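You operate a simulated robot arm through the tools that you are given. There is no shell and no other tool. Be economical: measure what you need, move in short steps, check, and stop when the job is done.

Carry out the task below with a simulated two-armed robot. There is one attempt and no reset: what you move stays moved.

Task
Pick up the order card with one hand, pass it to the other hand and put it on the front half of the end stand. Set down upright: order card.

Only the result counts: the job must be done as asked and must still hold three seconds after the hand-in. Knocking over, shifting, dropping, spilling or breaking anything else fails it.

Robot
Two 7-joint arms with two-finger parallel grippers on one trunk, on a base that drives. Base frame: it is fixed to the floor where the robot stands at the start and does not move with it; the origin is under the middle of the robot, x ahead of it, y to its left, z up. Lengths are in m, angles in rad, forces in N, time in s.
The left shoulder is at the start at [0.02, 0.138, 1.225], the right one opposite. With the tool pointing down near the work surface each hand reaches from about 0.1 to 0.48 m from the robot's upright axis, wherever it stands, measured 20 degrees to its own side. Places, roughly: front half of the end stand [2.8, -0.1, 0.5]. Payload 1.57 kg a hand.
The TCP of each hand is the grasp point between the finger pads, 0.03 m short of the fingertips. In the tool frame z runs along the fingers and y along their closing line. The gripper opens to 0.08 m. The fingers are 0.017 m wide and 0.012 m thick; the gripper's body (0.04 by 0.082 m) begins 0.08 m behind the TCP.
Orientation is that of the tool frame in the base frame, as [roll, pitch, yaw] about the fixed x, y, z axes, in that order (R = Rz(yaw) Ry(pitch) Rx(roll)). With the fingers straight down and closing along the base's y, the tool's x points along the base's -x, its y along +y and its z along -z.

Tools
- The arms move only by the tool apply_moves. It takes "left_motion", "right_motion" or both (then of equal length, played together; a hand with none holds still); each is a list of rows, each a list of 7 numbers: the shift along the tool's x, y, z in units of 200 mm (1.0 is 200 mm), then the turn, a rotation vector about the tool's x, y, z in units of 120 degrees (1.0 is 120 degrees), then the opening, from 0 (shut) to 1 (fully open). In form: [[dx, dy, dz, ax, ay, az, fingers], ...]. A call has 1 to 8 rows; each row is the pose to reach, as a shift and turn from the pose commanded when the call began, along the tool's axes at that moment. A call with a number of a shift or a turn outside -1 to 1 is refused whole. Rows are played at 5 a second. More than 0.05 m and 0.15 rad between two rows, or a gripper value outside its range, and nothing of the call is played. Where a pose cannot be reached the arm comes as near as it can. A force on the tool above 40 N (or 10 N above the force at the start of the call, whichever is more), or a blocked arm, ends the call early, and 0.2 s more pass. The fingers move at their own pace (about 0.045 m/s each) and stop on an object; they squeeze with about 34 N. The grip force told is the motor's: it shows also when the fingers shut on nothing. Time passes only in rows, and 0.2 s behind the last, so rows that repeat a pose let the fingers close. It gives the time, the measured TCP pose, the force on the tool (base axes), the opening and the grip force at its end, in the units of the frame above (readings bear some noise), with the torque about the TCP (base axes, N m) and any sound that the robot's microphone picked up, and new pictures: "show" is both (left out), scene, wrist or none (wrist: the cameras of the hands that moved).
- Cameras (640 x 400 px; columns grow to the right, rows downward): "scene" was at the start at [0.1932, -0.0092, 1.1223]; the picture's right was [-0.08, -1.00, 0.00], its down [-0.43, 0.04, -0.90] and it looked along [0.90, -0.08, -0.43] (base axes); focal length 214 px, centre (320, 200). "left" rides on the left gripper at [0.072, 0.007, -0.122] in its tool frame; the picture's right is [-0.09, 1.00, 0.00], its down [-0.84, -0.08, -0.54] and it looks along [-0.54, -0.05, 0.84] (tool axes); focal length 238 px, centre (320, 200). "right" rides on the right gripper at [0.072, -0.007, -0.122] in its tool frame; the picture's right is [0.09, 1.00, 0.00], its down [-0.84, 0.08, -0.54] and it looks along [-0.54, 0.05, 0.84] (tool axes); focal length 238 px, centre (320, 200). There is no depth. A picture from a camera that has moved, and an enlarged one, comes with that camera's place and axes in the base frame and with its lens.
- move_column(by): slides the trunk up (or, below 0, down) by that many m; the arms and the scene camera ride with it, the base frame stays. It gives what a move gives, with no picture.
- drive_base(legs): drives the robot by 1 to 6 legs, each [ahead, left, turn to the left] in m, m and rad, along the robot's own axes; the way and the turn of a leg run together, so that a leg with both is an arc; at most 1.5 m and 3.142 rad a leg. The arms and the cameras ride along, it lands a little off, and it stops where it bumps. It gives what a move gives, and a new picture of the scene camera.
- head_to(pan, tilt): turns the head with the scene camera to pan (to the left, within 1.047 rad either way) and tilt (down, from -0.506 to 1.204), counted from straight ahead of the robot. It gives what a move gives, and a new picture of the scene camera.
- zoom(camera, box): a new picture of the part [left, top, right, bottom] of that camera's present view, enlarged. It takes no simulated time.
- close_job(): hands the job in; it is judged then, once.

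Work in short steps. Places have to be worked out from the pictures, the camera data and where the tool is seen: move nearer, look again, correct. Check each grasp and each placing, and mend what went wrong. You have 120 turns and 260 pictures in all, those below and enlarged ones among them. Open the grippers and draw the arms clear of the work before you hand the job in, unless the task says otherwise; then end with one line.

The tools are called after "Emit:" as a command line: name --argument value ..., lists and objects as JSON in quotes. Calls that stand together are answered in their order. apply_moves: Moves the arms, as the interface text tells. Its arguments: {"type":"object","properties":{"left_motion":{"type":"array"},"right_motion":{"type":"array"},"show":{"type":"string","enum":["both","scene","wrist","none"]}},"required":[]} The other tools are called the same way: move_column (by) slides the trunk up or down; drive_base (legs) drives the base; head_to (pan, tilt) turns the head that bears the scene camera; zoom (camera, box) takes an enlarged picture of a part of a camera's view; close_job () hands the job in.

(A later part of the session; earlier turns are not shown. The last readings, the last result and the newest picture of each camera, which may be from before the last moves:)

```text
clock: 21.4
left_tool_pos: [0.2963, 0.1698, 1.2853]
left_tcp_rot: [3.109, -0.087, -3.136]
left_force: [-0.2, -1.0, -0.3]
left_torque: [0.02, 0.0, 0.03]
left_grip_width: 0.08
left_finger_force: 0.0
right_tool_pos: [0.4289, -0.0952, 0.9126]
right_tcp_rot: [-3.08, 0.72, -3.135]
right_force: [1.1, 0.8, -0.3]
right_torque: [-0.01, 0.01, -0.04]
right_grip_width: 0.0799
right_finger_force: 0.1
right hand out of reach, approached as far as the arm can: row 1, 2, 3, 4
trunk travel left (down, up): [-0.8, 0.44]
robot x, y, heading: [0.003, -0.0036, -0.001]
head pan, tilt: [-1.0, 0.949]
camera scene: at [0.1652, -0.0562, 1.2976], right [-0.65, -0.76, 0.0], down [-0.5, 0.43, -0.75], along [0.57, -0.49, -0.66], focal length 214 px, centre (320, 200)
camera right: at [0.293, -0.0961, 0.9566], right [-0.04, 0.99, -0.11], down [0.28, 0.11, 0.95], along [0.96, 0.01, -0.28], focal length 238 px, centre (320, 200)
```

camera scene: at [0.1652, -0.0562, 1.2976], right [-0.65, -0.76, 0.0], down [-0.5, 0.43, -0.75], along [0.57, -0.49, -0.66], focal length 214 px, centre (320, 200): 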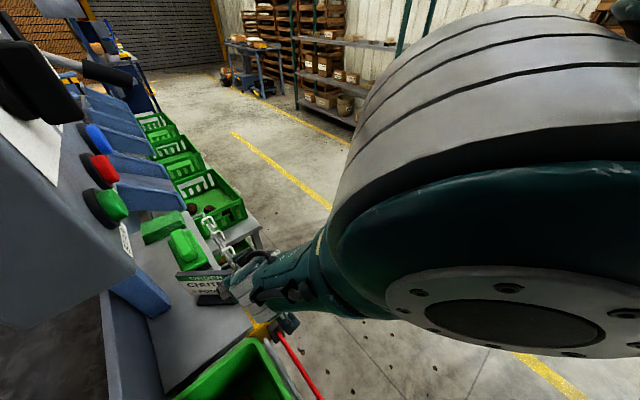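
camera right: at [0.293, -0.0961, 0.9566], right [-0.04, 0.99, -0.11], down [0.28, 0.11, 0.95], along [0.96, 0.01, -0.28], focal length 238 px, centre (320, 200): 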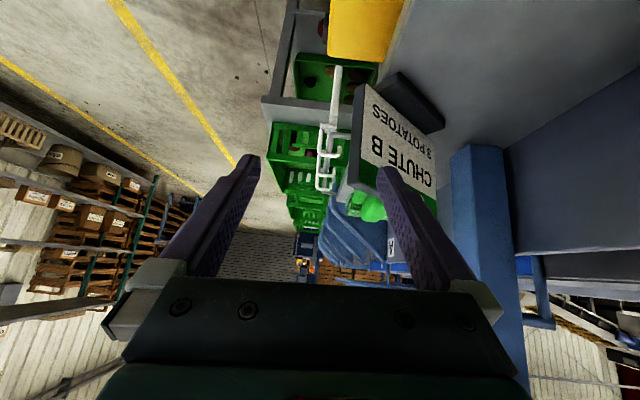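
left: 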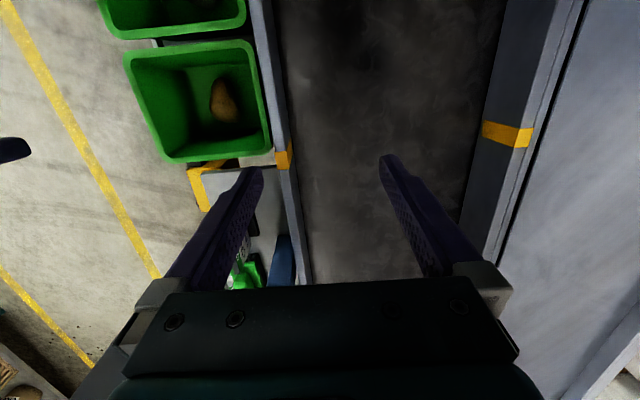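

The arm is poorly configured; I use the trunk to lift the whole hand straight up clear of the bench.

Emit:
move_column --by 0.22

Emit:
head_to --pan -0.1 --tilt 0.95

```text
clock: 23.7
left_tool_pos: [0.2967, 0.1713, 1.5052]
left_tcp_rot: [3.111, -0.087, -3.135]
left_force: [-1.2, -0.8, -1.3]
left_torque: [0.04, 0.0, 0.0]
left_grip_width: 0.0802
left_finger_force: 0.1
right_tool_pos: [0.4304, -0.0983, 1.133]
right_tcp_rot: [-3.077, 0.721, -3.133]
right_force: [-1.0, -0.7, 0.9]
right_torque: [-0.01, -0.02, 0.0]
right_grip_width: 0.08
right_finger_force: 0.1
trunk travel left (down, up): [-1.02, 0.22]
robot x, y, heading: [-0.0018, 0.0002, 0.003]
head pan, tilt: [-1.0, 0.949]
```

```text
clock: 24.9
left_tool_pos: [0.2961, 0.1704, 1.5061]
left_tcp_rot: [3.11, -0.087, -3.135]
left_force: [-0.5, 0.7, -0.2]
left_torque: [0.0, -0.01, 0.05]
left_grip_width: 0.08
left_finger_force: 0.1
right_tool_pos: [0.4314, -0.0935, 1.135]
right_tcp_rot: [-3.082, 0.725, -3.133]
right_force: [-1.2, 0.2, 0.0]
right_torque: [0.04, -0.01, -0.01]
right_grip_width: 0.0799
right_finger_force: 0.1
trunk travel left (down, up): [-1.02, 0.22]
robot x, y, heading: [-0.0008, 0.0009, -0.003]
head pan, tilt: [-0.099, 0.949]
camera scene: at [0.1739, -0.0087, 1.4999], right [-0.1, -0.99, 0.0], down [-0.81, 0.08, -0.58], along [0.58, -0.06, -0.81], focal length 214 px, centre (320, 200)
```

scene: 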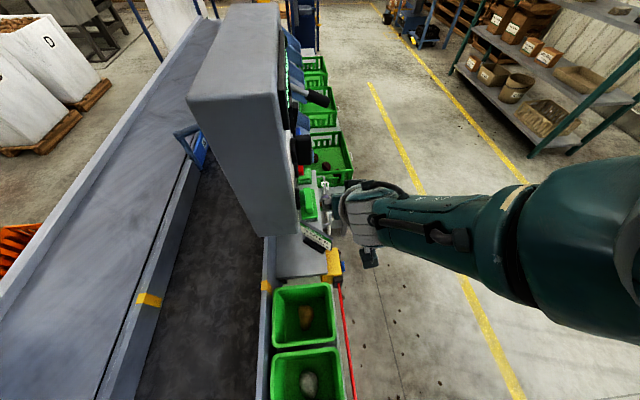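

Clear now. I bring the right hand to a tucked, fingers-down pose to the right.

Emit:
apply_moves --right_motion '[[-0.02, -0.1, -0.15, 0, 0.057, 0, 1], [-0.04, -0.2, -0.3, 0, 0.114, 0, 1], [-0.06, -0.3, -0.45, 0, 0.172, 0, 1], [-0.08, -0.4, -0.6, 0, 0.229, 0, 1], [-0.1, -0.5, -0.75, 0, 0.286, 0, 1], [-0.12, -0.6, -0.9, -0.03, 0.344, 0, 1], [-0.12, -0.6, -0.9, -0.03, 0.344, 0, 1]]' --show "scene"

Emit:
zoom --camera "scene" --box '[250, 170, 370, 290]'

```text
clock: 26.5
left_tool_pos: [0.2967, 0.1716, 1.5067]
left_tcp_rot: [3.11, -0.087, -3.136]
left_force: [-0.3, 0.1, 0.2]
left_torque: [0.01, 0.04, 0.02]
left_grip_width: 0.08
left_finger_force: 0.1
right_tool_pos: [0.4356, -0.2086, 1.2354]
right_tcp_rot: [3.127, 0.002, 3.134]
right_force: [-0.6, -0.5, -0.3]
right_torque: [0.01, 0.02, -0.02]
right_grip_width: 0.0798
right_finger_force: 0.1
right hand out of reach, approached as far as the arm can: row 1, 2, 3, 4, 5, 6, 7
trunk travel left (down, up): [-1.02, 0.22]
robot x, y, heading: [0.0002, -0.0003, -0.002]
head pan, tilt: [-0.099, 0.949]
camera scene: at [0.1739, -0.0086, 1.4999], right [-0.1, -1.0, 0.0], down [-0.81, 0.08, -0.58], along [0.58, -0.06, -0.81], focal length 214 px, centre (320, 200)
```

scene: 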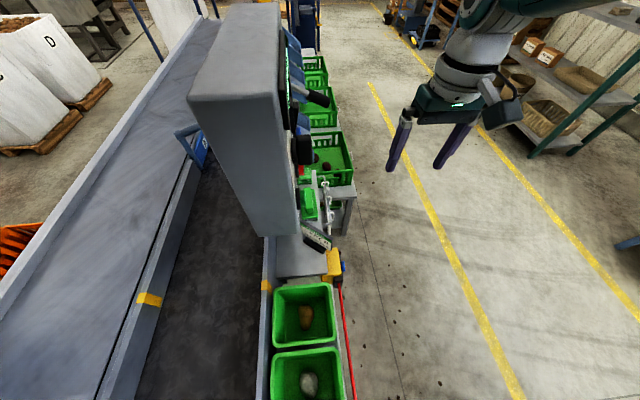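

```text
3.33 times, centred on (310, 230) of scene
camera zoom: at [0.1739, -0.0086, 1.4999], right [-0.1, -1.0, 0.0], down [-0.81, 0.08, -0.58], along [0.58, -0.06, -0.81], focal length 715 px, centre (353, 100)
```

zoom: 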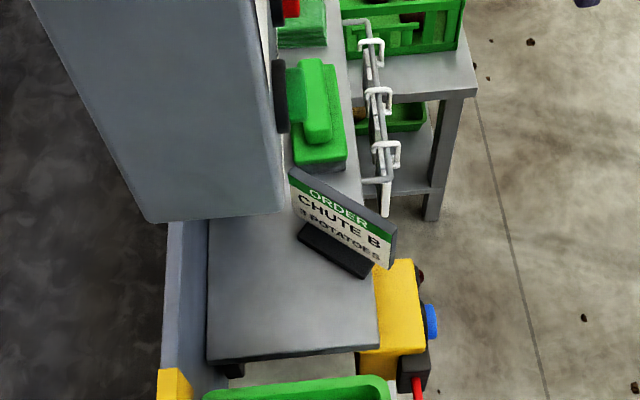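

The card now stands turned about 51° (from [0.455,-0.077] to [0.531,0.017] along its top), best taken from the aisle side. I drive sideways into the aisle.

Emit:
drive_base --legs '[[0, -0.5, 0]]'

```text
clock: 29.5
left_tool_pos: [0.2973, -0.3311, 1.5056]
left_tcp_rot: [3.108, -0.088, -3.131]
left_force: [0.2, -0.6, -1.0]
left_torque: [0.04, 0.0, -0.03]
left_grip_width: 0.0799
left_finger_force: 0.1
right_tool_pos: [0.4383, -0.7104, 1.2354]
right_tcp_rot: [3.129, 0.004, 3.138]
right_force: [-0.3, 0.3, -0.6]
right_torque: [0.0, 0.01, -0.04]
right_grip_width: 0.0801
right_finger_force: 0.1
trunk travel left (down, up): [-1.02, 0.22]
robot x, y, heading: [0.0037, -0.5005, 0.004]
head pan, tilt: [-0.099, 0.949]
camera scene: at [0.1751, -0.5106, 1.4999], right [-0.09, -1.0, 0.0], down [-0.81, 0.08, -0.58], along [0.58, -0.06, -0.81], focal length 214 px, centre (320, 200)
```

scene: 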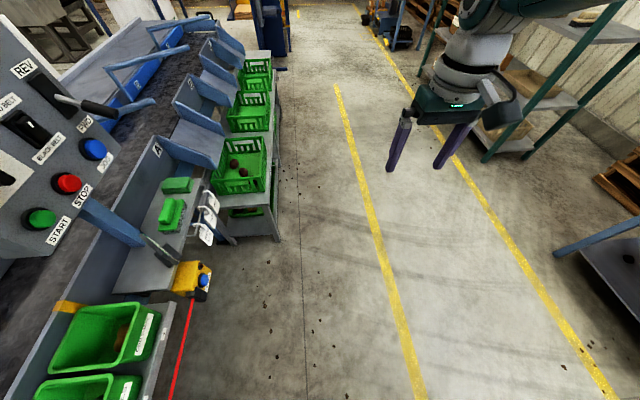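

Free. I drive ahead 0.3 m and turn left 0.9 rad so the card lies ahead-left, edge-on.

Emit:
drive_base --legs '[[0.3, 0, 0], [0, 0, 0.9]]'

Emit:
head_to --pan 0.3 --tilt 0.95

```text
clock: 33.8
left_tool_pos: [0.3542, -0.1632, 1.5052]
left_tcp_rot: [3.111, -0.086, -2.25]
left_force: [0.0, -0.8, -0.1]
left_torque: [0.0, 0.06, 0.01]
left_grip_width: 0.0799
left_finger_force: 0.1
right_tool_pos: [0.7365, -0.2959, 1.2356]
right_tcp_rot: [3.13, 0.005, -2.264]
right_force: [0.6, -0.3, -0.3]
right_torque: [-0.01, 0.02, 0.01]
right_grip_width: 0.0799
right_finger_force: 0.0
trunk travel left (down, up): [-1.02, 0.22]
robot x, y, heading: [0.299, -0.5032, 0.893]
head pan, tilt: [-0.099, 0.949]
camera scene: at [0.4155, -0.3738, 1.4999], right [0.71, -0.71, 0.0], down [-0.57, -0.58, -0.58], along [0.41, 0.41, -0.81], focal length 214 px, centre (320, 200)
```

scene: 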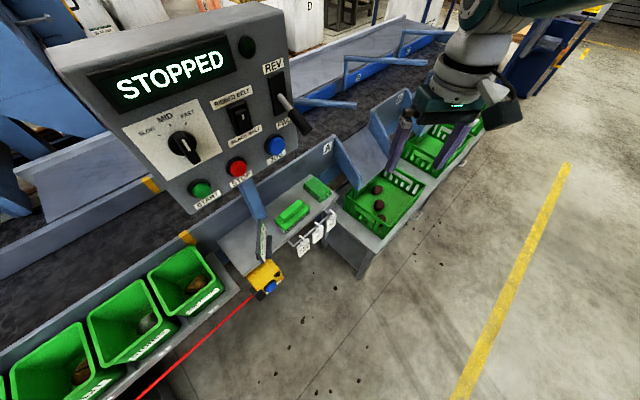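

```text
clock: 34.7
left_tool_pos: [0.354, -0.1633, 1.5053]
left_tcp_rot: [3.109, -0.087, -2.25]
left_force: [-0.5, -0.1, -0.8]
left_torque: [0.01, -0.01, 0.0]
left_grip_width: 0.0799
left_finger_force: 0.0
right_tool_pos: [0.7375, -0.2949, 1.2343]
right_tcp_rot: [3.129, 0.003, -2.264]
right_force: [1.3, -1.3, -0.3]
right_torque: [0.0, 0.03, -0.03]
right_grip_width: 0.0799
right_finger_force: 0.0
trunk travel left (down, up): [-1.02, 0.22]
robot x, y, heading: [0.302, -0.4991, 0.886]
head pan, tilt: [0.3, 0.949]
camera scene: at [0.3915, -0.3579, 1.4999], right [0.93, -0.38, 0.0], down [-0.31, -0.75, -0.58], along [0.22, 0.54, -0.81], focal length 214 px, centre (320, 200)
```

scene: 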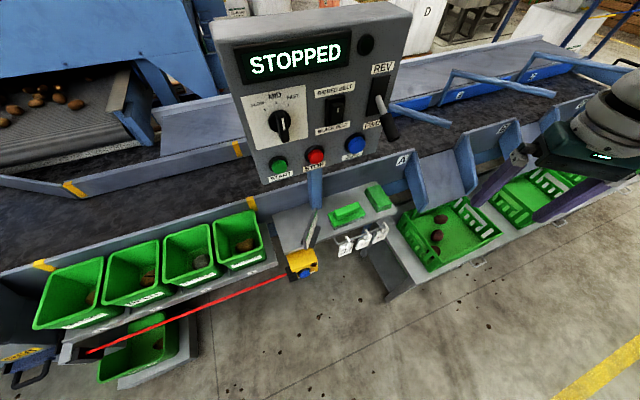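

Clear view. I tuck the right hand back toward the robot before lowering the trunk.

Emit:
apply_moves --right_motion '[[0.18, -0.05, 0, 0, 0, 0, 1], [0.36, -0.1, 0, 0, 0, 0, 1], [0.54, -0.15, 0, 0, 0, 0, 1], [0.72, -0.2, 0, 0, 0, 0, 1], [0.9, -0.25, 0, 0, 0, 0, 1]]' --show "none"

Emit:
move_column --by -0.3

Emit:
head_to --pan 0.3 --tilt 0.75

Emit:
zoom --camera "left" --box '[0, 0, 640, 400]'

```text
clock: 35.9
left_tool_pos: [0.3543, -0.1644, 1.5055]
left_tcp_rot: [3.11, -0.088, -2.25]
left_force: [-1.3, -0.1, 0.3]
left_torque: [0.01, -0.02, 0.0]
left_grip_width: 0.0799
left_finger_force: 0.1
right_tool_pos: [0.7546, -0.3955, 1.1474]
right_tcp_rot: [3.127, 0.002, -2.264]
right_force: [0.1, 0.2, 0.0]
right_torque: [-0.03, 0.02, 0.02]
right_grip_width: 0.08
right_finger_force: 0.1
right hand out of reach, approached as far as the arm can: row 1, 2, 3, 4, 5
trunk travel left (down, up): [-1.02, 0.22]
robot x, y, heading: [0.3056, -0.4992, 0.889]
head pan, tilt: [0.3, 0.949]
```

```text
clock: 38.9
left_tool_pos: [0.3545, -0.1639, 1.2049]
left_tcp_rot: [3.111, -0.088, -2.25]
left_force: [0.7, -0.8, 0.1]
left_torque: [0.0, 0.01, 0.01]
left_grip_width: 0.0799
left_finger_force: 0.1
right_tool_pos: [0.7549, -0.3962, 0.8476]
right_tcp_rot: [3.128, 0.002, -2.265]
right_force: [0.0, 0.3, -0.8]
right_torque: [0.0, -0.01, -0.03]
right_grip_width: 0.08
right_finger_force: 0.0
trunk travel left (down, up): [-0.72, 0.52]
robot x, y, heading: [0.3018, -0.5021, 0.891]
head pan, tilt: [0.3, 0.949]
```

```text
clock: 39.6
left_tool_pos: [0.3544, -0.1639, 1.2054]
left_tcp_rot: [3.111, -0.087, -2.249]
left_force: [0.9, 0.2, 0.9]
left_torque: [-0.01, 0.0, -0.01]
left_grip_width: 0.0799
left_finger_force: 0.1
right_tool_pos: [0.754, -0.3958, 0.8477]
right_tcp_rot: [3.128, 0.003, -2.263]
right_force: [-0.2, -0.4, -0.3]
right_torque: [0.02, 0.0, 0.04]
right_grip_width: 0.08
right_finger_force: 0.0
trunk travel left (down, up): [-0.72, 0.52]
robot x, y, heading: [0.2996, -0.4998, 0.892]
head pan, tilt: [0.3, 0.75]
camera scene: at [0.3952, -0.3485, 1.2154], right [0.93, -0.37, 0.0], down [-0.26, -0.63, -0.73], along [0.27, 0.68, -0.68], focal length 214 px, centre (320, 200)
```

scene: 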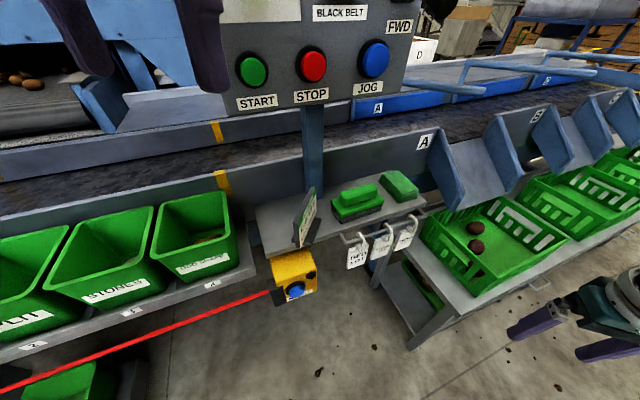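

```text
1.00 times, centred on (320, 200) of left (not enlarged: the box is as wide or as high as the picture)
camera zoom: at [0.3143, -0.2096, 1.3331], right [-0.71, 0.7, 0.02], down [0.63, 0.63, 0.46], along [0.31, 0.35, -0.89], focal length 238 px, centre (320, 200)
```

zoom: 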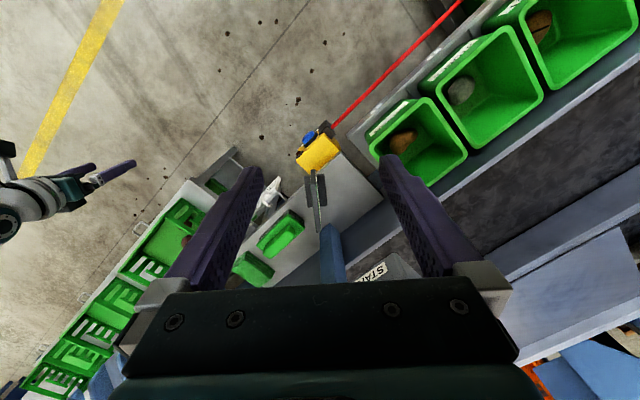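

The card appears edge-on to the left hand, well placed. I zoom both views to locate it.

Emit:
zoom --camera "left" --box '[270, 130, 380, 250]'

Emit:
zoom --camera "scene" --box '[240, 160, 370, 300]'

```text
3.33 times, centred on (325, 190) of left
camera zoom: at [0.3143, -0.2096, 1.3331], right [-0.71, 0.7, 0.02], down [0.63, 0.63, 0.46], along [0.31, 0.35, -0.89], focal length 794 px, centre (303, 233)
```

zoom: 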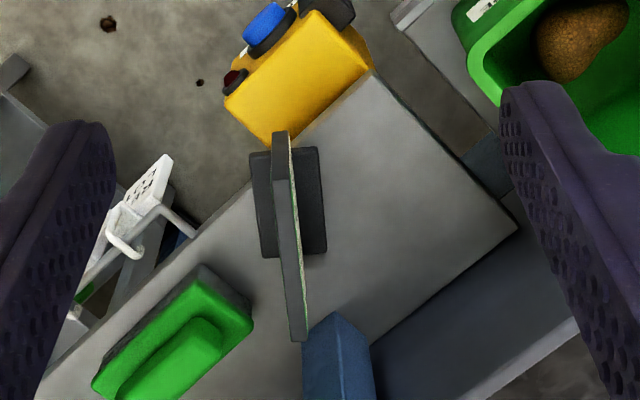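

```text
2.86 times, centred on (305, 230) of scene
camera zoom: at [0.3952, -0.3485, 1.2154], right [0.93, -0.37, 0.0], down [-0.26, -0.63, -0.73], along [0.27, 0.68, -0.68], focal length 613 px, centre (363, 114)
```

zoom: 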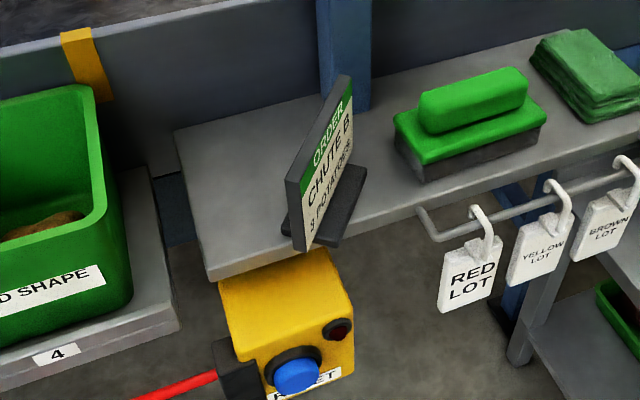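

Card near-top corner is at [0.451,-0.071,0.896], running 49.8° to [0.527,0.019]. I bring the left hand down and tilt it 35° in the card's plane, stopping above/behind the card.

Emit:
apply_moves --left_motion '[[-0.05, -0.016, 0.13, 0.003, -0.055, 0.002, 1], [-0.11, -0.033, 0.26, 0.006, -0.111, 0.0035, 1], [-0.17, -0.05, 0.39, 0.009, -0.166, 0.005, 1], [-0.22, -0.066, 0.52, 0.011, -0.222, 0.007, 1], [-0.28, -0.083, 0.65, 0.014, -0.277, 0.009, 1], [-0.33, -0.1, 0.78, 0.017, -0.333, 0.0106, 1], [-0.33, -0.1, 0.78, 0.017, -0.333, 0.0106, 1]]'

```text
clock: 41.2
left_tool_pos: [0.3972, -0.1299, 1.0434]
left_tcp_rot: [3.136, 0.612, -2.287]
left_force: [0.7, 0.6, 0.1]
left_torque: [0.02, -0.02, 0.02]
left_grip_width: 0.0802
left_finger_force: 0.0
right_tool_pos: [0.7547, -0.3966, 0.8464]
right_tcp_rot: [3.128, 0.002, -2.263]
right_force: [-0.2, 0.0, 0.8]
right_torque: [-0.01, 0.03, 0.01]
right_grip_width: 0.08
right_finger_force: 0.0
trunk travel left (down, up): [-0.72, 0.52]
robot x, y, heading: [0.2979, -0.5027, 0.891]
head pan, tilt: [0.3, 0.75]
camera scene: at [0.3952, -0.3485, 1.2155], right [0.93, -0.37, 0.0], down [-0.26, -0.63, -0.73], along [0.27, 0.68, -0.68], focal length 214 px, centre (320, 200)
camera left: at [0.3097, -0.2249, 1.1027], right [-0.7, 0.71, 0.06], down [0.31, 0.23, 0.92], along [0.64, 0.67, -0.38], focal length 238 px, centre (320, 200)
```

scene: 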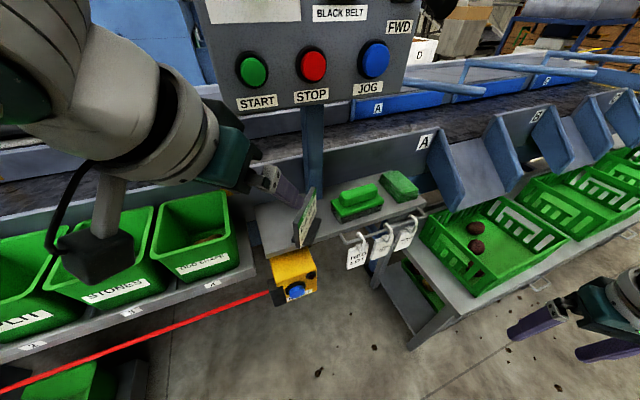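
left: 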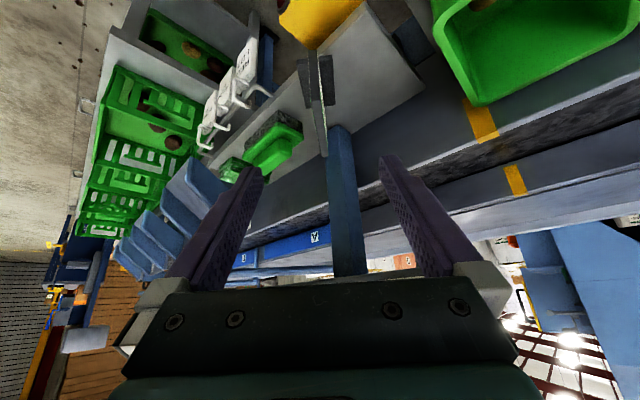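

I advance along the finger line to the pre-grasp point 9 cm out and check alignment.

Emit:
apply_moves --left_motion '[[0.012, -0.006, 0.2, -0.002, 0, -0.003, 1], [0.02, -0.01, 0.4, -0.004, 0, -0.0055, 1], [0.025, -0.013, 0.54, -0.004, 0, -0.0055, 1], [0.025, -0.013, 0.54, -0.004, 0, -0.0055, 1]]'

Emit:
zoom --camera "left" --box '[220, 20, 420, 200]'

Emit:
zoom --camera "scene" --box '[230, 140, 370, 280]'

```text
clock: 42.2
left_tool_pos: [0.4377, -0.0906, 0.9504]
left_tcp_rot: [3.138, 0.611, -2.274]
left_force: [-0.1, -0.3, -0.2]
left_torque: [-0.03, -0.02, -0.05]
left_grip_width: 0.0801
left_finger_force: 0.1
right_tool_pos: [0.7543, -0.3966, 0.8472]
right_tcp_rot: [3.127, 0.0, -2.263]
right_force: [0.3, 0.0, -0.7]
right_torque: [0.01, -0.03, 0.02]
right_grip_width: 0.0796
right_finger_force: 0.1
trunk travel left (down, up): [-0.72, 0.52]
robot x, y, heading: [0.2962, -0.5, 0.886]
head pan, tilt: [0.3, 0.75]
camera scene: at [0.3952, -0.3485, 1.2155], right [0.93, -0.37, 0.0], down [-0.26, -0.63, -0.73], along [0.27, 0.68, -0.68], focal length 214 px, centre (320, 200)
camera left: at [0.3497, -0.1847, 1.0099], right [-0.71, 0.7, 0.06], down [0.3, 0.24, 0.92], along [0.63, 0.68, -0.38], focal length 238 px, centre (320, 200)
```

scene: 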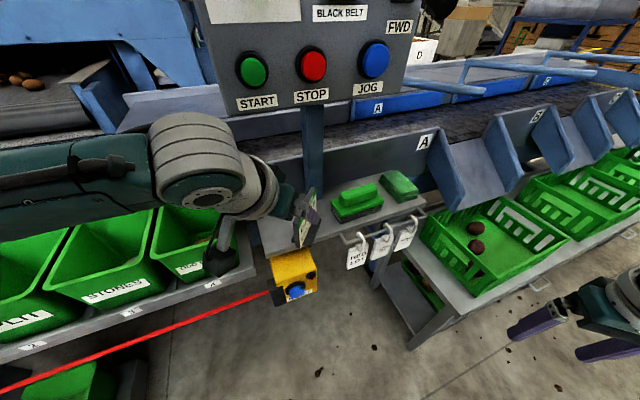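
left: 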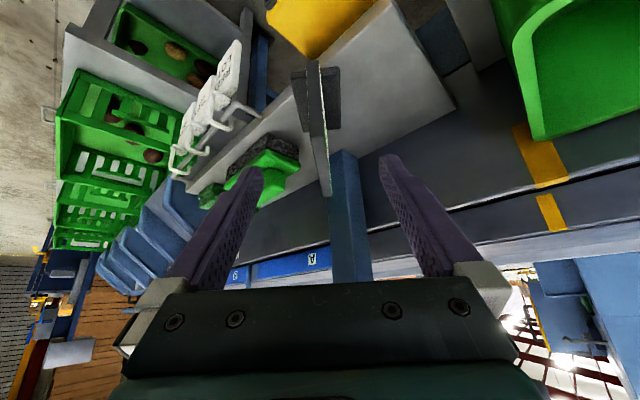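

```text
2.22 times, centred on (320, 110) of left
camera zoom: at [0.3497, -0.1847, 1.0099], right [-0.71, 0.7, 0.06], down [0.3, 0.24, 0.92], along [0.63, 0.68, -0.38], focal length 530 px, centre (320, 400)
```

zoom: 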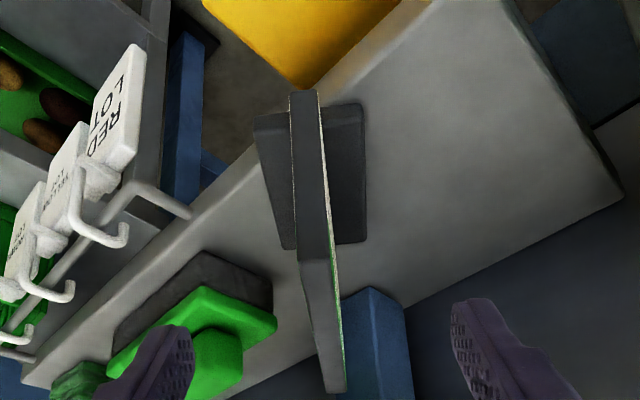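

```text
2.86 times, centred on (300, 210) of scene
camera zoom: at [0.3952, -0.3485, 1.2155], right [0.93, -0.37, 0.0], down [-0.26, -0.63, -0.73], along [0.27, 0.68, -0.68], focal length 613 px, centre (377, 171)
```

zoom: 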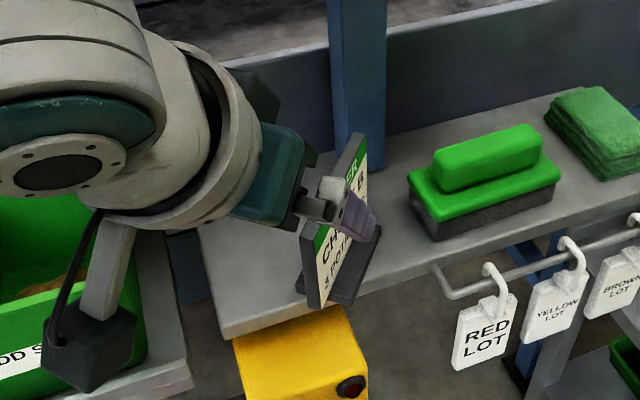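

Alignment is within 2 mm. I slide in along the fingers and check before closing.

Emit:
apply_moves --left_motion '[[0, 0.01, 0.12, 0, 0, 0, 1], [0, 0.01, 0.24, 0, 0, 0, 1], [0, 0.01, 0.35, 0, 0, 0, 1], [0, 0.01, 0.44, 0, 0, 0, 1], [0, 0.01, 0.44, 0, 0, 0, 1]]'

Emit:
zoom --camera "scene" --box '[230, 140, 370, 280]'

```text
clock: 43.4
left_tool_pos: [0.4675, -0.0507, 0.8801]
left_tcp_rot: [3.136, 0.61, -2.273]
left_force: [-0.7, 0.7, -0.4]
left_torque: [-0.01, 0.01, -0.01]
left_grip_width: 0.0801
left_finger_force: 0.1
right_tool_pos: [0.7539, -0.3959, 0.8481]
right_tcp_rot: [3.128, 0.002, -2.265]
right_force: [0.0, 0.1, -0.3]
right_torque: [0.02, 0.02, -0.01]
right_grip_width: 0.08
right_finger_force: 0.0
trunk travel left (down, up): [-0.72, 0.52]
robot x, y, heading: [0.299, -0.4998, 0.889]
head pan, tilt: [0.3, 0.75]
camera scene: at [0.3952, -0.3484, 1.2155], right [0.93, -0.37, 0.0], down [-0.26, -0.63, -0.73], along [0.27, 0.68, -0.68], focal length 214 px, centre (320, 200)
camera left: at [0.3807, -0.1454, 0.9385], right [-0.71, 0.7, 0.06], down [0.3, 0.24, 0.92], along [0.63, 0.68, -0.38], focal length 238 px, centre (320, 200)
```

scene: 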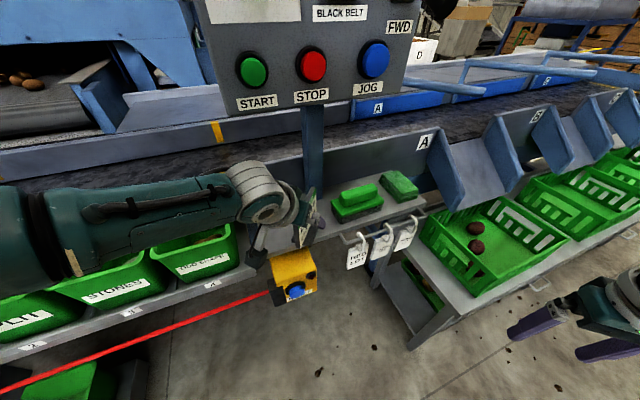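
left: 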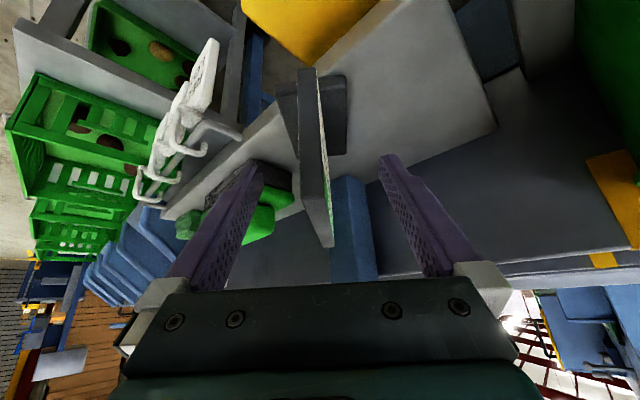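

```text
2.86 times, centred on (300, 210) of scene
camera zoom: at [0.3952, -0.3484, 1.2155], right [0.93, -0.37, 0.0], down [-0.26, -0.63, -0.73], along [0.27, 0.68, -0.68], focal length 613 px, centre (377, 171)
```

zoom: 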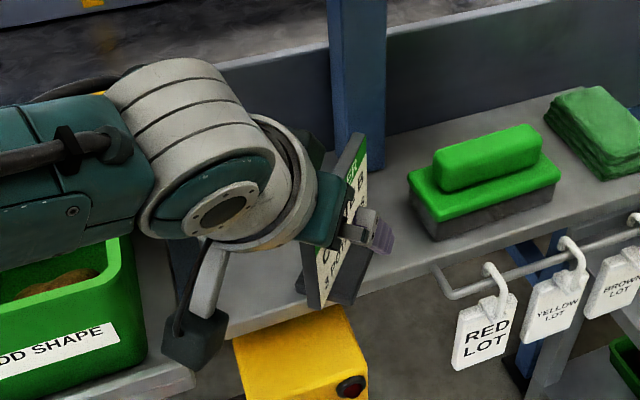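

In position with the card between the fingers. I close the left gripper.

Emit:
apply_moves --left_motion '[[0, 0, 0, 0, 0, 0, 0], [0, 0, 0, 0, 0, 0, 0], [0, 0, 0, 0, 0, 0, 0], [0, 0, 0, 0, 0, 0, 0], [0, 0, 0, 0, 0, 0, 0], [0, 0, 0, 0, 0, 0, 0]]' --show "wrist"

```text
clock: 44.8
left_tool_pos: [0.4685, -0.0511, 0.88]
left_tcp_rot: [3.137, 0.608, -2.271]
left_force: [0.0, -0.3, 0.8]
left_torque: [-0.03, -0.03, 0.0]
left_grip_width: 0.0116
left_finger_force: 28.5
right_tool_pos: [0.7558, -0.3956, 0.8472]
right_tcp_rot: [3.128, 0.001, -2.264]
right_force: [0.1, -0.1, 0.3]
right_torque: [0.03, -0.01, 0.02]
right_grip_width: 0.08
right_finger_force: 0.1
trunk travel left (down, up): [-0.72, 0.52]
robot x, y, heading: [0.2979, -0.5004, 0.886]
head pan, tilt: [0.3, 0.75]
camera left: at [0.3807, -0.1455, 0.9386], right [-0.71, 0.7, 0.06], down [0.3, 0.24, 0.92], along [0.63, 0.68, -0.38], focal length 238 px, centre (320, 200)
```

left: 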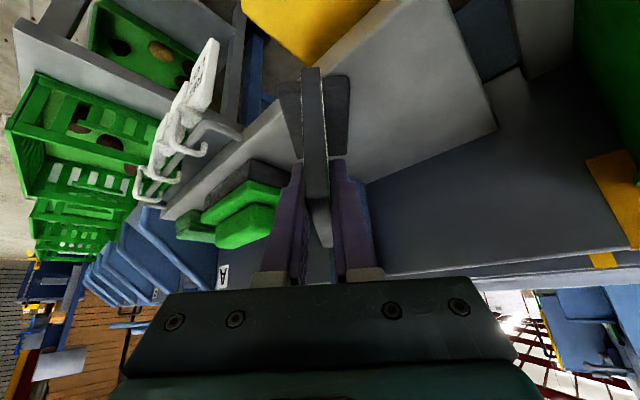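

Grip holds (11.6 mm, 28 N). I lift 6 cm with the trunk, then look.

Emit:
move_column --by 0.07

Emit:
zoom --camera "scene" --box '[200, 120, 440, 300]'

Emit:
zoom --camera "left" --box '[0, 0, 640, 400]'

```text
clock: 45.9
left_tool_pos: [0.4682, -0.0509, 0.9504]
left_tcp_rot: [3.134, 0.609, -2.271]
left_force: [0.1, 0.0, -0.7]
left_torque: [-0.05, 0.02, -0.02]
left_grip_width: 0.0113
left_finger_force: 29.4
right_tool_pos: [0.755, -0.3975, 0.9172]
right_tcp_rot: [3.126, 0.003, -2.264]
right_force: [0.5, 0.0, -0.3]
right_torque: [-0.01, 0.0, -0.02]
right_grip_width: 0.0798
right_finger_force: 0.1
trunk travel left (down, up): [-0.79, 0.45]
robot x, y, heading: [0.2987, -0.5012, 0.884]
head pan, tilt: [0.3, 0.75]
```

```text
2.22 times, centred on (320, 210) of scene
camera zoom: at [0.3952, -0.3485, 1.2854], right [0.93, -0.37, 0.0], down [-0.26, -0.63, -0.73], along [0.27, 0.68, -0.68], focal length 477 px, centre (320, 178)
```

zoom: 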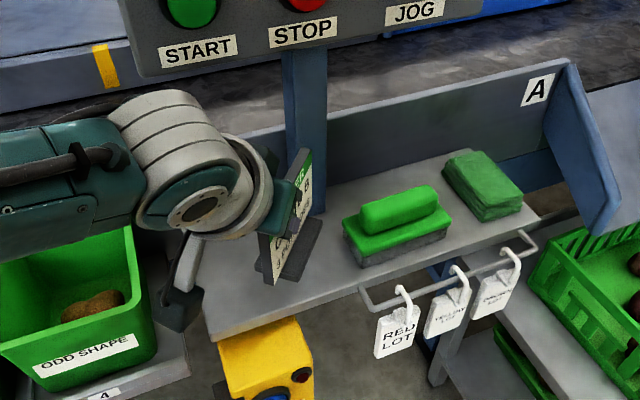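

```text
1.00 times, centred on (320, 200) of left (not enlarged: the box is as wide or as high as the picture)
camera zoom: at [0.3805, -0.1456, 1.0085], right [-0.71, 0.7, 0.06], down [0.3, 0.24, 0.92], along [0.63, 0.68, -0.38], focal length 238 px, centre (320, 200)
```

zoom: 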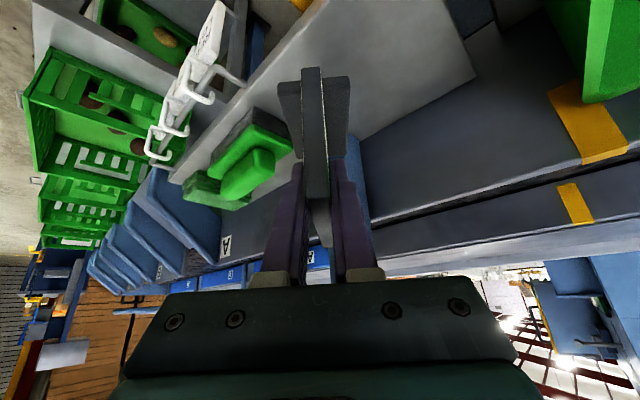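

Card is held firmly and level. I back away from the bench along the approach line and turn to face down the aisle.

Emit:
drive_base --legs '[[-0.4, 0, 0], [0, 0, -0.88]]'

Emit:
head_to --pan 0.0 --tilt 0.4

```text
clock: 50.7
left_tool_pos: [0.4973, -0.664, 0.9501]
left_tcp_rot: [3.136, 0.609, 3.123]
left_force: [-0.1, 0.7, -0.8]
left_torque: [-0.01, -0.03, 0.01]
left_grip_width: 0.0112
left_finger_force: 28.9
right_tool_pos: [0.4098, -1.1034, 0.9165]
right_tcp_rot: [3.128, 0.002, 3.131]
right_force: [-0.6, 0.0, -0.8]
right_torque: [-0.02, -0.02, 0.0]
right_grip_width: 0.08
right_finger_force: 0.0
trunk travel left (down, up): [-0.79, 0.45]
robot x, y, heading: [0.039, -0.8153, 0.002]
head pan, tilt: [0.3, 0.75]
camera scene: at [0.222, -0.794, 1.2854], right [0.29, -0.96, 0.0], down [-0.65, -0.2, -0.73], along [0.7, 0.21, -0.68], focal length 214 px, centre (320, 200)
```

scene: 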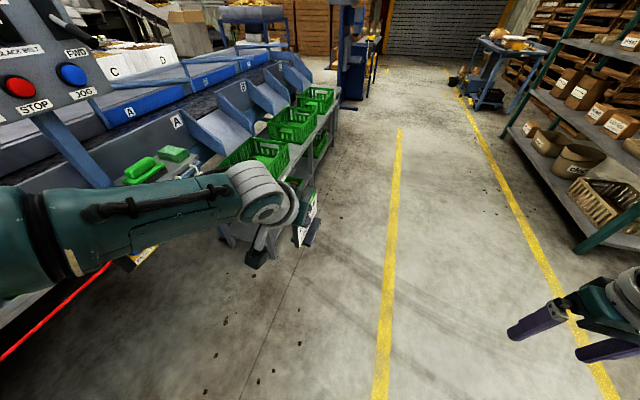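

```text
clock: 51.5
left_tool_pos: [0.4969, -0.6621, 0.9495]
left_tcp_rot: [3.137, 0.608, 3.124]
left_force: [0.7, -0.4, -0.5]
left_torque: [0.03, -0.01, 0.0]
left_grip_width: 0.0114
left_finger_force: 28.7
right_tool_pos: [0.4108, -1.1046, 0.9176]
right_tcp_rot: [3.128, 0.001, 3.13]
right_force: [0.5, 0.2, -0.3]
right_torque: [-0.01, 0.01, 0.02]
right_grip_width: 0.0799
right_finger_force: 0.1
trunk travel left (down, up): [-0.79, 0.45]
robot x, y, heading: [0.0383, -0.8194, 0.002]
head pan, tilt: [0.0, 0.4]
camera scene: at [0.2354, -0.8184, 1.3165], right [0.0, -1.0, 0.0], down [-0.39, 0.0, -0.92], along [0.92, 0.0, -0.39], focal length 214 px, centre (320, 200)
```

scene: 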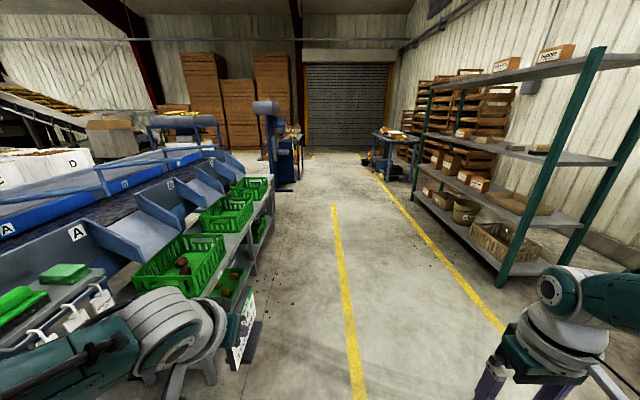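

The end stand should project near pixel (263,180). I zoom there.

Emit:
zoom --camera "scene" --box '[215, 90, 335, 210]'

```text
3.33 times, centred on (275, 150) of scene
camera zoom: at [0.2354, -0.8184, 1.3165], right [0.0, -1.0, 0.0], down [-0.39, 0.0, -0.92], along [0.92, 0.0, -0.39], focal length 715 px, centre (470, 367)
```

zoom: 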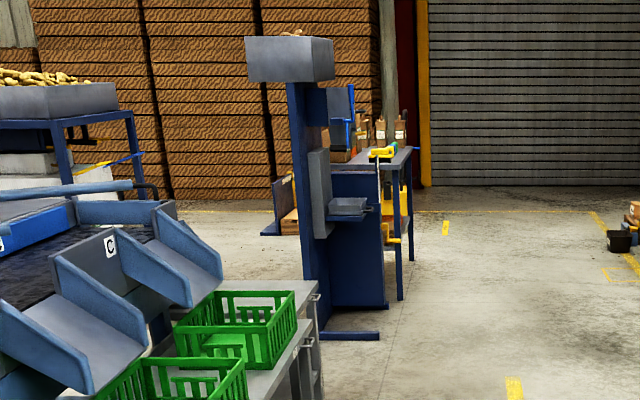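

The stand is hidden behind the crates from here. I drive forward down the aisle and look left.

Emit:
drive_base --legs '[[1.5, -0.02, 0], [0.5, 0, 0]]'

Emit:
head_to --pan 0.7 --tilt 0.6

```text
refused: leg 1 is longer than a leg can be; nothing moved
```

```text
clock: 52.6
left_tool_pos: [0.4973, -0.6636, 0.951]
left_tcp_rot: [3.136, 0.61, 3.124]
left_force: [-0.7, -0.2, -1.0]
left_torque: [0.02, 0.0, -0.04]
left_grip_width: 0.0111
left_finger_force: 28.9
right_tool_pos: [0.4101, -1.1036, 0.9173]
right_tcp_rot: [3.128, 0.002, 3.131]
right_force: [0.0, 0.8, 0.5]
right_torque: [-0.03, 0.01, -0.05]
right_grip_width: 0.08
right_finger_force: 0.0
trunk travel left (down, up): [-0.79, 0.45]
robot x, y, heading: [0.0426, -0.8142, -0.001]
head pan, tilt: [0.7, 0.6]
camera scene: at [0.2106, -0.7616, 1.2983], right [0.64, -0.77, 0.0], down [-0.43, -0.36, -0.83], along [0.63, 0.53, -0.56], focal length 214 px, centre (320, 200)
```

scene: 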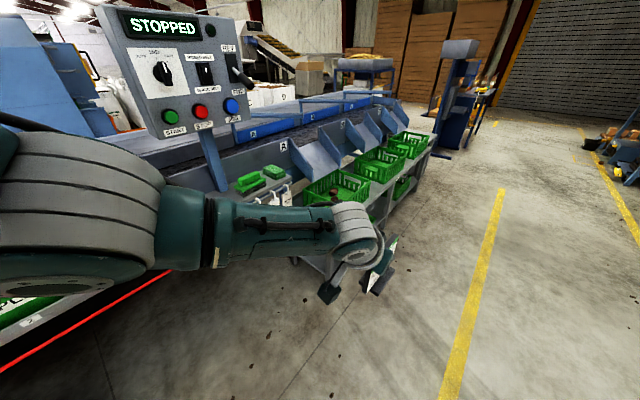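

I drive with shorter legs.

Emit:
drive_base --legs '[[1.0, 0, 0], [0.95, 0, 0]]'

```text
clock: 62.4
left_tool_pos: [2.454, -0.6561, 0.9501]
left_tcp_rot: [3.137, 0.61, 3.124]
left_force: [0.4, -0.6, -0.8]
left_torque: [-0.02, 0.05, 0.02]
left_grip_width: 0.0116
left_finger_force: 28.6
right_tool_pos: [2.3682, -1.0956, 0.9189]
right_tcp_rot: [3.127, 0.001, 3.134]
right_force: [-0.1, -0.2, 0.3]
right_torque: [-0.03, 0.02, 0.01]
right_grip_width: 0.0802
right_finger_force: 0.1
trunk travel left (down, up): [-0.79, 0.45]
robot x, y, heading: [1.9959, -0.8088, -0.004]
head pan, tilt: [0.7, 0.6]
camera scene: at [2.1674, -0.7542, 1.2983], right [0.64, -0.76, 0.0], down [-0.43, -0.36, -0.83], along [0.63, 0.53, -0.56], focal length 214 px, centre (320, 200)
```

scene: 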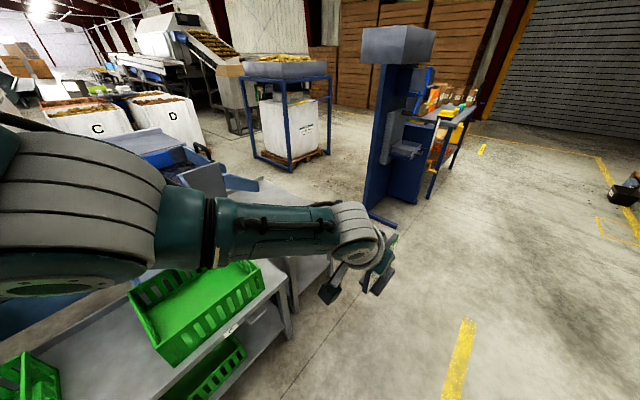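

The stand is the grey table behind the arm. Before handing over I sort out the right arm: try moving it straight up and slightly back.

Emit:
apply_moves --right_motion '[[0, 0, -0.2, 0, 0, 0, 1], [0, 0, -0.4, 0, 0, 0, 1], [0, 0, -0.6, 0, 0, 0, 1], [0, 0, -0.8, 0, 0, 0, 1]]' --show "none"

Emit:
head_to --pan -0.5 --tilt 0.5

```text
clock: 63.4
left_tool_pos: [2.4537, -0.6553, 0.9499]
left_tcp_rot: [3.136, 0.61, 3.126]
left_force: [0.4, -0.3, -1.2]
left_torque: [0.01, 0.0, 0.03]
left_grip_width: 0.0113
left_finger_force: 29.4
right_tool_pos: [2.4384, -1.1174, 1.0496]
right_tcp_rot: [3.131, 0.001, 3.137]
right_force: [-0.1, -0.2, 0.6]
right_torque: [0.02, 0.0, -0.02]
right_grip_width: 0.0801
right_finger_force: 0.0
right hand out of reach, approached as far as the arm can: row 1, 2, 3, 4
trunk travel left (down, up): [-0.79, 0.45]
robot x, y, heading: [1.9957, -0.8126, 0.0]
head pan, tilt: [0.7, 0.6]
```

```text
clock: 64.8
left_tool_pos: [2.4538, -0.6547, 0.9509]
left_tcp_rot: [3.137, 0.608, 3.127]
left_force: [-0.1, 0.8, -0.1]
left_torque: [0.0, 0.04, 0.01]
left_grip_width: 0.0111
left_finger_force: 28.9
right_tool_pos: [2.4366, -1.116, 1.049]
right_tcp_rot: [3.127, 0.0, 3.133]
right_force: [-0.2, -0.3, -0.3]
right_torque: [-0.01, 0.03, 0.02]
right_grip_width: 0.0798
right_finger_force: 0.0
trunk travel left (down, up): [-0.79, 0.45]
robot x, y, heading: [1.9996, -0.8109, -0.002]
head pan, tilt: [-0.499, 0.499]
camera scene: at [2.1798, -0.8546, 1.3074], right [-0.48, -0.88, 0.0], down [-0.42, 0.23, -0.88], along [0.77, -0.42, -0.48], focal length 214 px, centre (320, 200)
```

scene: 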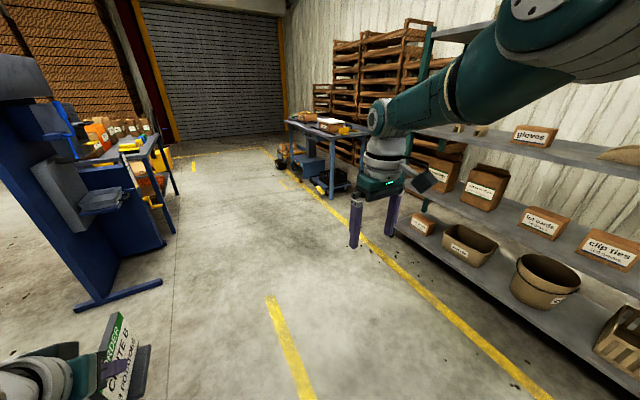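

The right arm seems stretched, and its commanded pose probably drifted to behind its reach. I command it forward and down, which would bring the command back into the workspace.

Emit:
apply_moves --right_motion '[[-0.12, 0, 0.12, 0, 0, 0, 1], [-0.25, 0, 0.25, 0, 0, 0, 1], [-0.37, 0, 0.37, 0, 0, 0, 1], [-0.5, 0, 0.5, 0, 0, 0, 1], [-0.62, 0, 0.62, 0, 0, 0, 1], [-0.75, 0, 0.75, 0, 0, 0, 1], [-0.87, 0, 0.87, 0, 0, 0, 1], [-1, 0, 1, 0, 0, 0, 1]]' --show "scene"

```text
clock: 66.6
left_tool_pos: [2.454, -0.656, 0.9509]
left_tcp_rot: [3.137, 0.61, 3.126]
left_force: [-0.2, 0.2, -0.9]
left_torque: [0.01, 0.03, -0.03]
left_grip_width: 0.0113
left_finger_force: 28.4
right_tool_pos: [2.4178, -1.093, 0.9882]
right_tcp_rot: [3.128, 0.002, 3.133]
right_force: [-0.6, -0.6, 0.7]
right_torque: [-0.01, 0.02, 0.01]
right_grip_width: 0.0799
right_finger_force: 0.1
right hand out of reach, approached as far as the arm can: row 1, 2, 3, 4, 5, 6, 7, 8
trunk travel left (down, up): [-0.79, 0.45]
robot x, y, heading: [1.9956, -0.8106, 0.001]
head pan, tilt: [-0.499, 0.499]
camera scene: at [2.1797, -0.8546, 1.3074], right [-0.48, -0.88, 0.0], down [-0.42, 0.23, -0.88], along [0.77, -0.42, -0.48], focal length 214 px, centre (320, 200)
```

scene: 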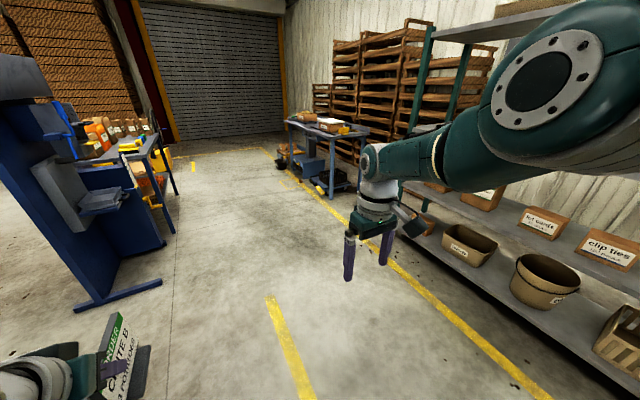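

The hand moves on a fixed sphere of 0.48 m about the shoulder: the elbow is locked straight. I try to fold it with an inward pull combined with tool rotations.

Emit:
apply_moves --right_motion '[[0.1, 0.04, -0.06, 0.03, 0.05, 0, 1], [0.2, 0.08, -0.12, 0.06, 0.1, 0, 1], [0.31, 0.11, -0.17, 0.09, 0.14, 0, 1], [0.41, 0.15, -0.23, 0.12, 0.18, 0, 1], [0.51, 0.18, -0.28, 0.14, 0.22, 0, 1], [0.62, 0.22, -0.35, 0.14, 0.25, 0, 1], [0.72, 0.25, -0.4, 0.14, 0.28, 0, 1], [0.83, 0.29, -0.46, 0.14, 0.3, 0, 1]]' --show "scene"

```text
clock: 68.4
left_tool_pos: [2.4539, -0.6555, 0.9498]
left_tcp_rot: [3.137, 0.609, 3.124]
left_force: [0.1, 0.0, 0.0]
left_torque: [0.03, 0.01, 0.02]
left_grip_width: 0.0113
left_finger_force: 28.5
right_tool_pos: [2.2669, -1.0573, 1.0678]
right_tcp_rot: [-2.795, -0.616, 3.01]
right_force: [-0.5, -0.5, 0.6]
right_torque: [0.0, -0.03, 0.03]
right_grip_width: 0.08
right_finger_force: 0.1
right hand out of reach, approached as far as the arm can: row 8
trunk travel left (down, up): [-0.79, 0.45]
robot x, y, heading: [1.9958, -0.8072, 0.001]
head pan, tilt: [-0.499, 0.499]
camera scene: at [2.1798, -0.8547, 1.3074], right [-0.48, -0.88, 0.0], down [-0.42, 0.23, -0.88], along [0.77, -0.42, -0.48], focal length 214 px, centre (320, 200)
```

scene: 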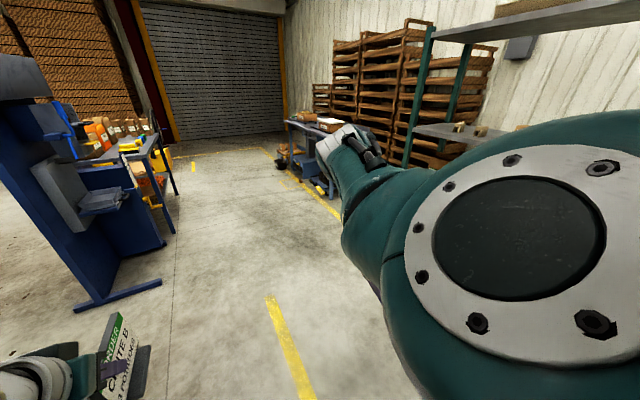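

The elbow is folded and responsive again. I turn the tool back to pointing down.

Emit:
apply_moves --right_motion '[[0, 0, 0, -0.023, -0.05, 0, 1], [0, 0, 0, -0.047, -0.1, 0, 1], [0, 0, 0, -0.07, -0.15, 0, 1], [0, 0, 0, -0.093, -0.2, 0, 1], [0, 0, 0, -0.117, -0.25, 0, 1], [0, 0, 0, -0.14, -0.3, 0, 1], [0, 0, 0, -0.14, -0.3, 0, 1]]' --show "scene"

```text
clock: 70.2
left_tool_pos: [2.4531, -0.6552, 0.9494]
left_tcp_rot: [3.136, 0.609, 3.127]
left_force: [-0.1, -0.4, 0.1]
left_torque: [0.02, 0.03, 0.01]
left_grip_width: 0.0113
left_finger_force: 29.3
right_tool_pos: [2.2707, -1.0867, 1.0757]
right_tcp_rot: [-3.066, 0.022, 3.102]
right_force: [0.5, 0.7, -0.3]
right_torque: [-0.01, -0.02, 0.02]
right_grip_width: 0.0802
right_finger_force: 0.1
right hand out of reach, approached as far as the arm can: row 1, 2, 3, 4, 5
trunk travel left (down, up): [-0.79, 0.45]
robot x, y, heading: [1.9971, -0.8096, 0.0]
head pan, tilt: [-0.499, 0.499]
stopped in row 7 (right hand): the arm was blocked; the commanded pose is now the measured one
camera scene: at [2.1798, -0.8548, 1.3074], right [-0.48, -0.88, 0.0], down [-0.42, 0.23, -0.88], along [0.77, -0.42, -0.48], focal length 214 px, centre (320, 200)
```

scene: 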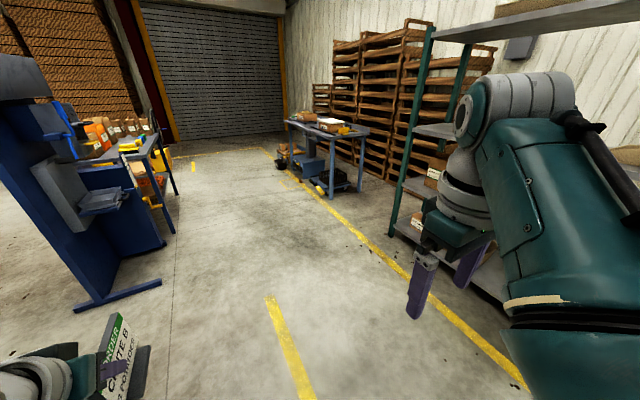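

The right arm is healthy again, pointing down at robot-relative [0.275,-0.277]. Now I swing the left hand clockwise so the card's free end points toward the right hand.

Emit:
apply_moves --left_motion '[[0.041, -0.05, -0.029, 0.0375, 0, 0.054, 0], [0.082, -0.1, -0.057, 0.075, 0, 0.108, 0], [0.123, -0.15, -0.086, 0.1125, 0, 0.162, 0], [0.164, -0.2, -0.115, 0.15, 0, 0.216, 0], [0.205, -0.25, -0.143, 0.1875, 0, 0.27, 0], [0.246, -0.3, -0.172, 0.225, 0, 0.323, 0], [0.287, -0.35, -0.2, 0.2625, 0, 0.377, 0], [0.328, -0.4, -0.229, 0.3, 0, 0.431, 0]]' --show "none"

Emit:
head_to --pan 0.0 --tilt 0.75

```text
clock: 72.0
left_tool_pos: [2.3723, -0.733, 0.951]
left_tcp_rot: [3.138, 0.606, 2.024]
left_force: [0.8, 0.8, -1.0]
left_torque: [0.03, 0.0, 0.01]
left_grip_width: 0.0113
left_finger_force: 28.5
right_tool_pos: [2.2711, -1.0862, 1.0741]
right_tcp_rot: [-3.065, 0.017, 3.102]
right_force: [0.0, 0.4, 1.0]
right_torque: [0.0, 0.01, 0.0]
right_grip_width: 0.0801
right_finger_force: 0.2
trunk travel left (down, up): [-0.79, 0.45]
robot x, y, heading: [2.0007, -0.8093, -0.001]
head pan, tilt: [-0.499, 0.499]
```

```text
clock: 72.9
left_tool_pos: [2.3733, -0.7324, 0.9491]
left_tcp_rot: [3.14, 0.603, 2.029]
left_force: [0.0, -0.1, -0.3]
left_torque: [0.02, 0.05, -0.02]
left_grip_width: 0.0114
left_finger_force: 28.8
right_tool_pos: [2.2707, -1.0868, 1.0749]
right_tcp_rot: [-3.065, 0.017, 3.104]
right_force: [-1.3, 0.6, 0.2]
right_torque: [0.02, 0.0, 0.0]
right_grip_width: 0.0798
right_finger_force: 0.1
trunk travel left (down, up): [-0.79, 0.45]
robot x, y, heading: [2.0013, -0.8091, -0.0]
head pan, tilt: [0.0, 0.75]
camera scene: at [2.1828, -0.8112, 1.2855], right [0.0, -1.0, 0.0], down [-0.68, 0.0, -0.73], along [0.73, 0.0, -0.68], focal length 214 px, centre (320, 200)
```

scene: 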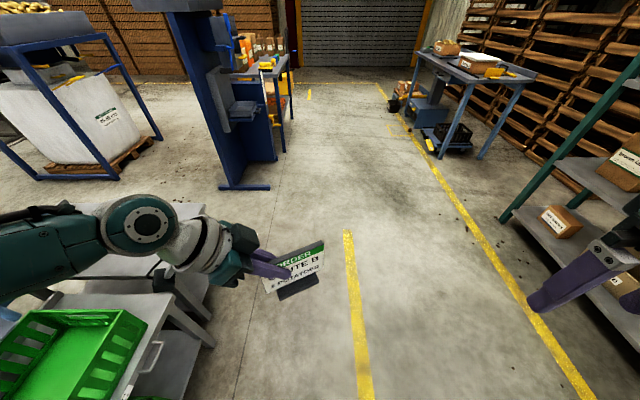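

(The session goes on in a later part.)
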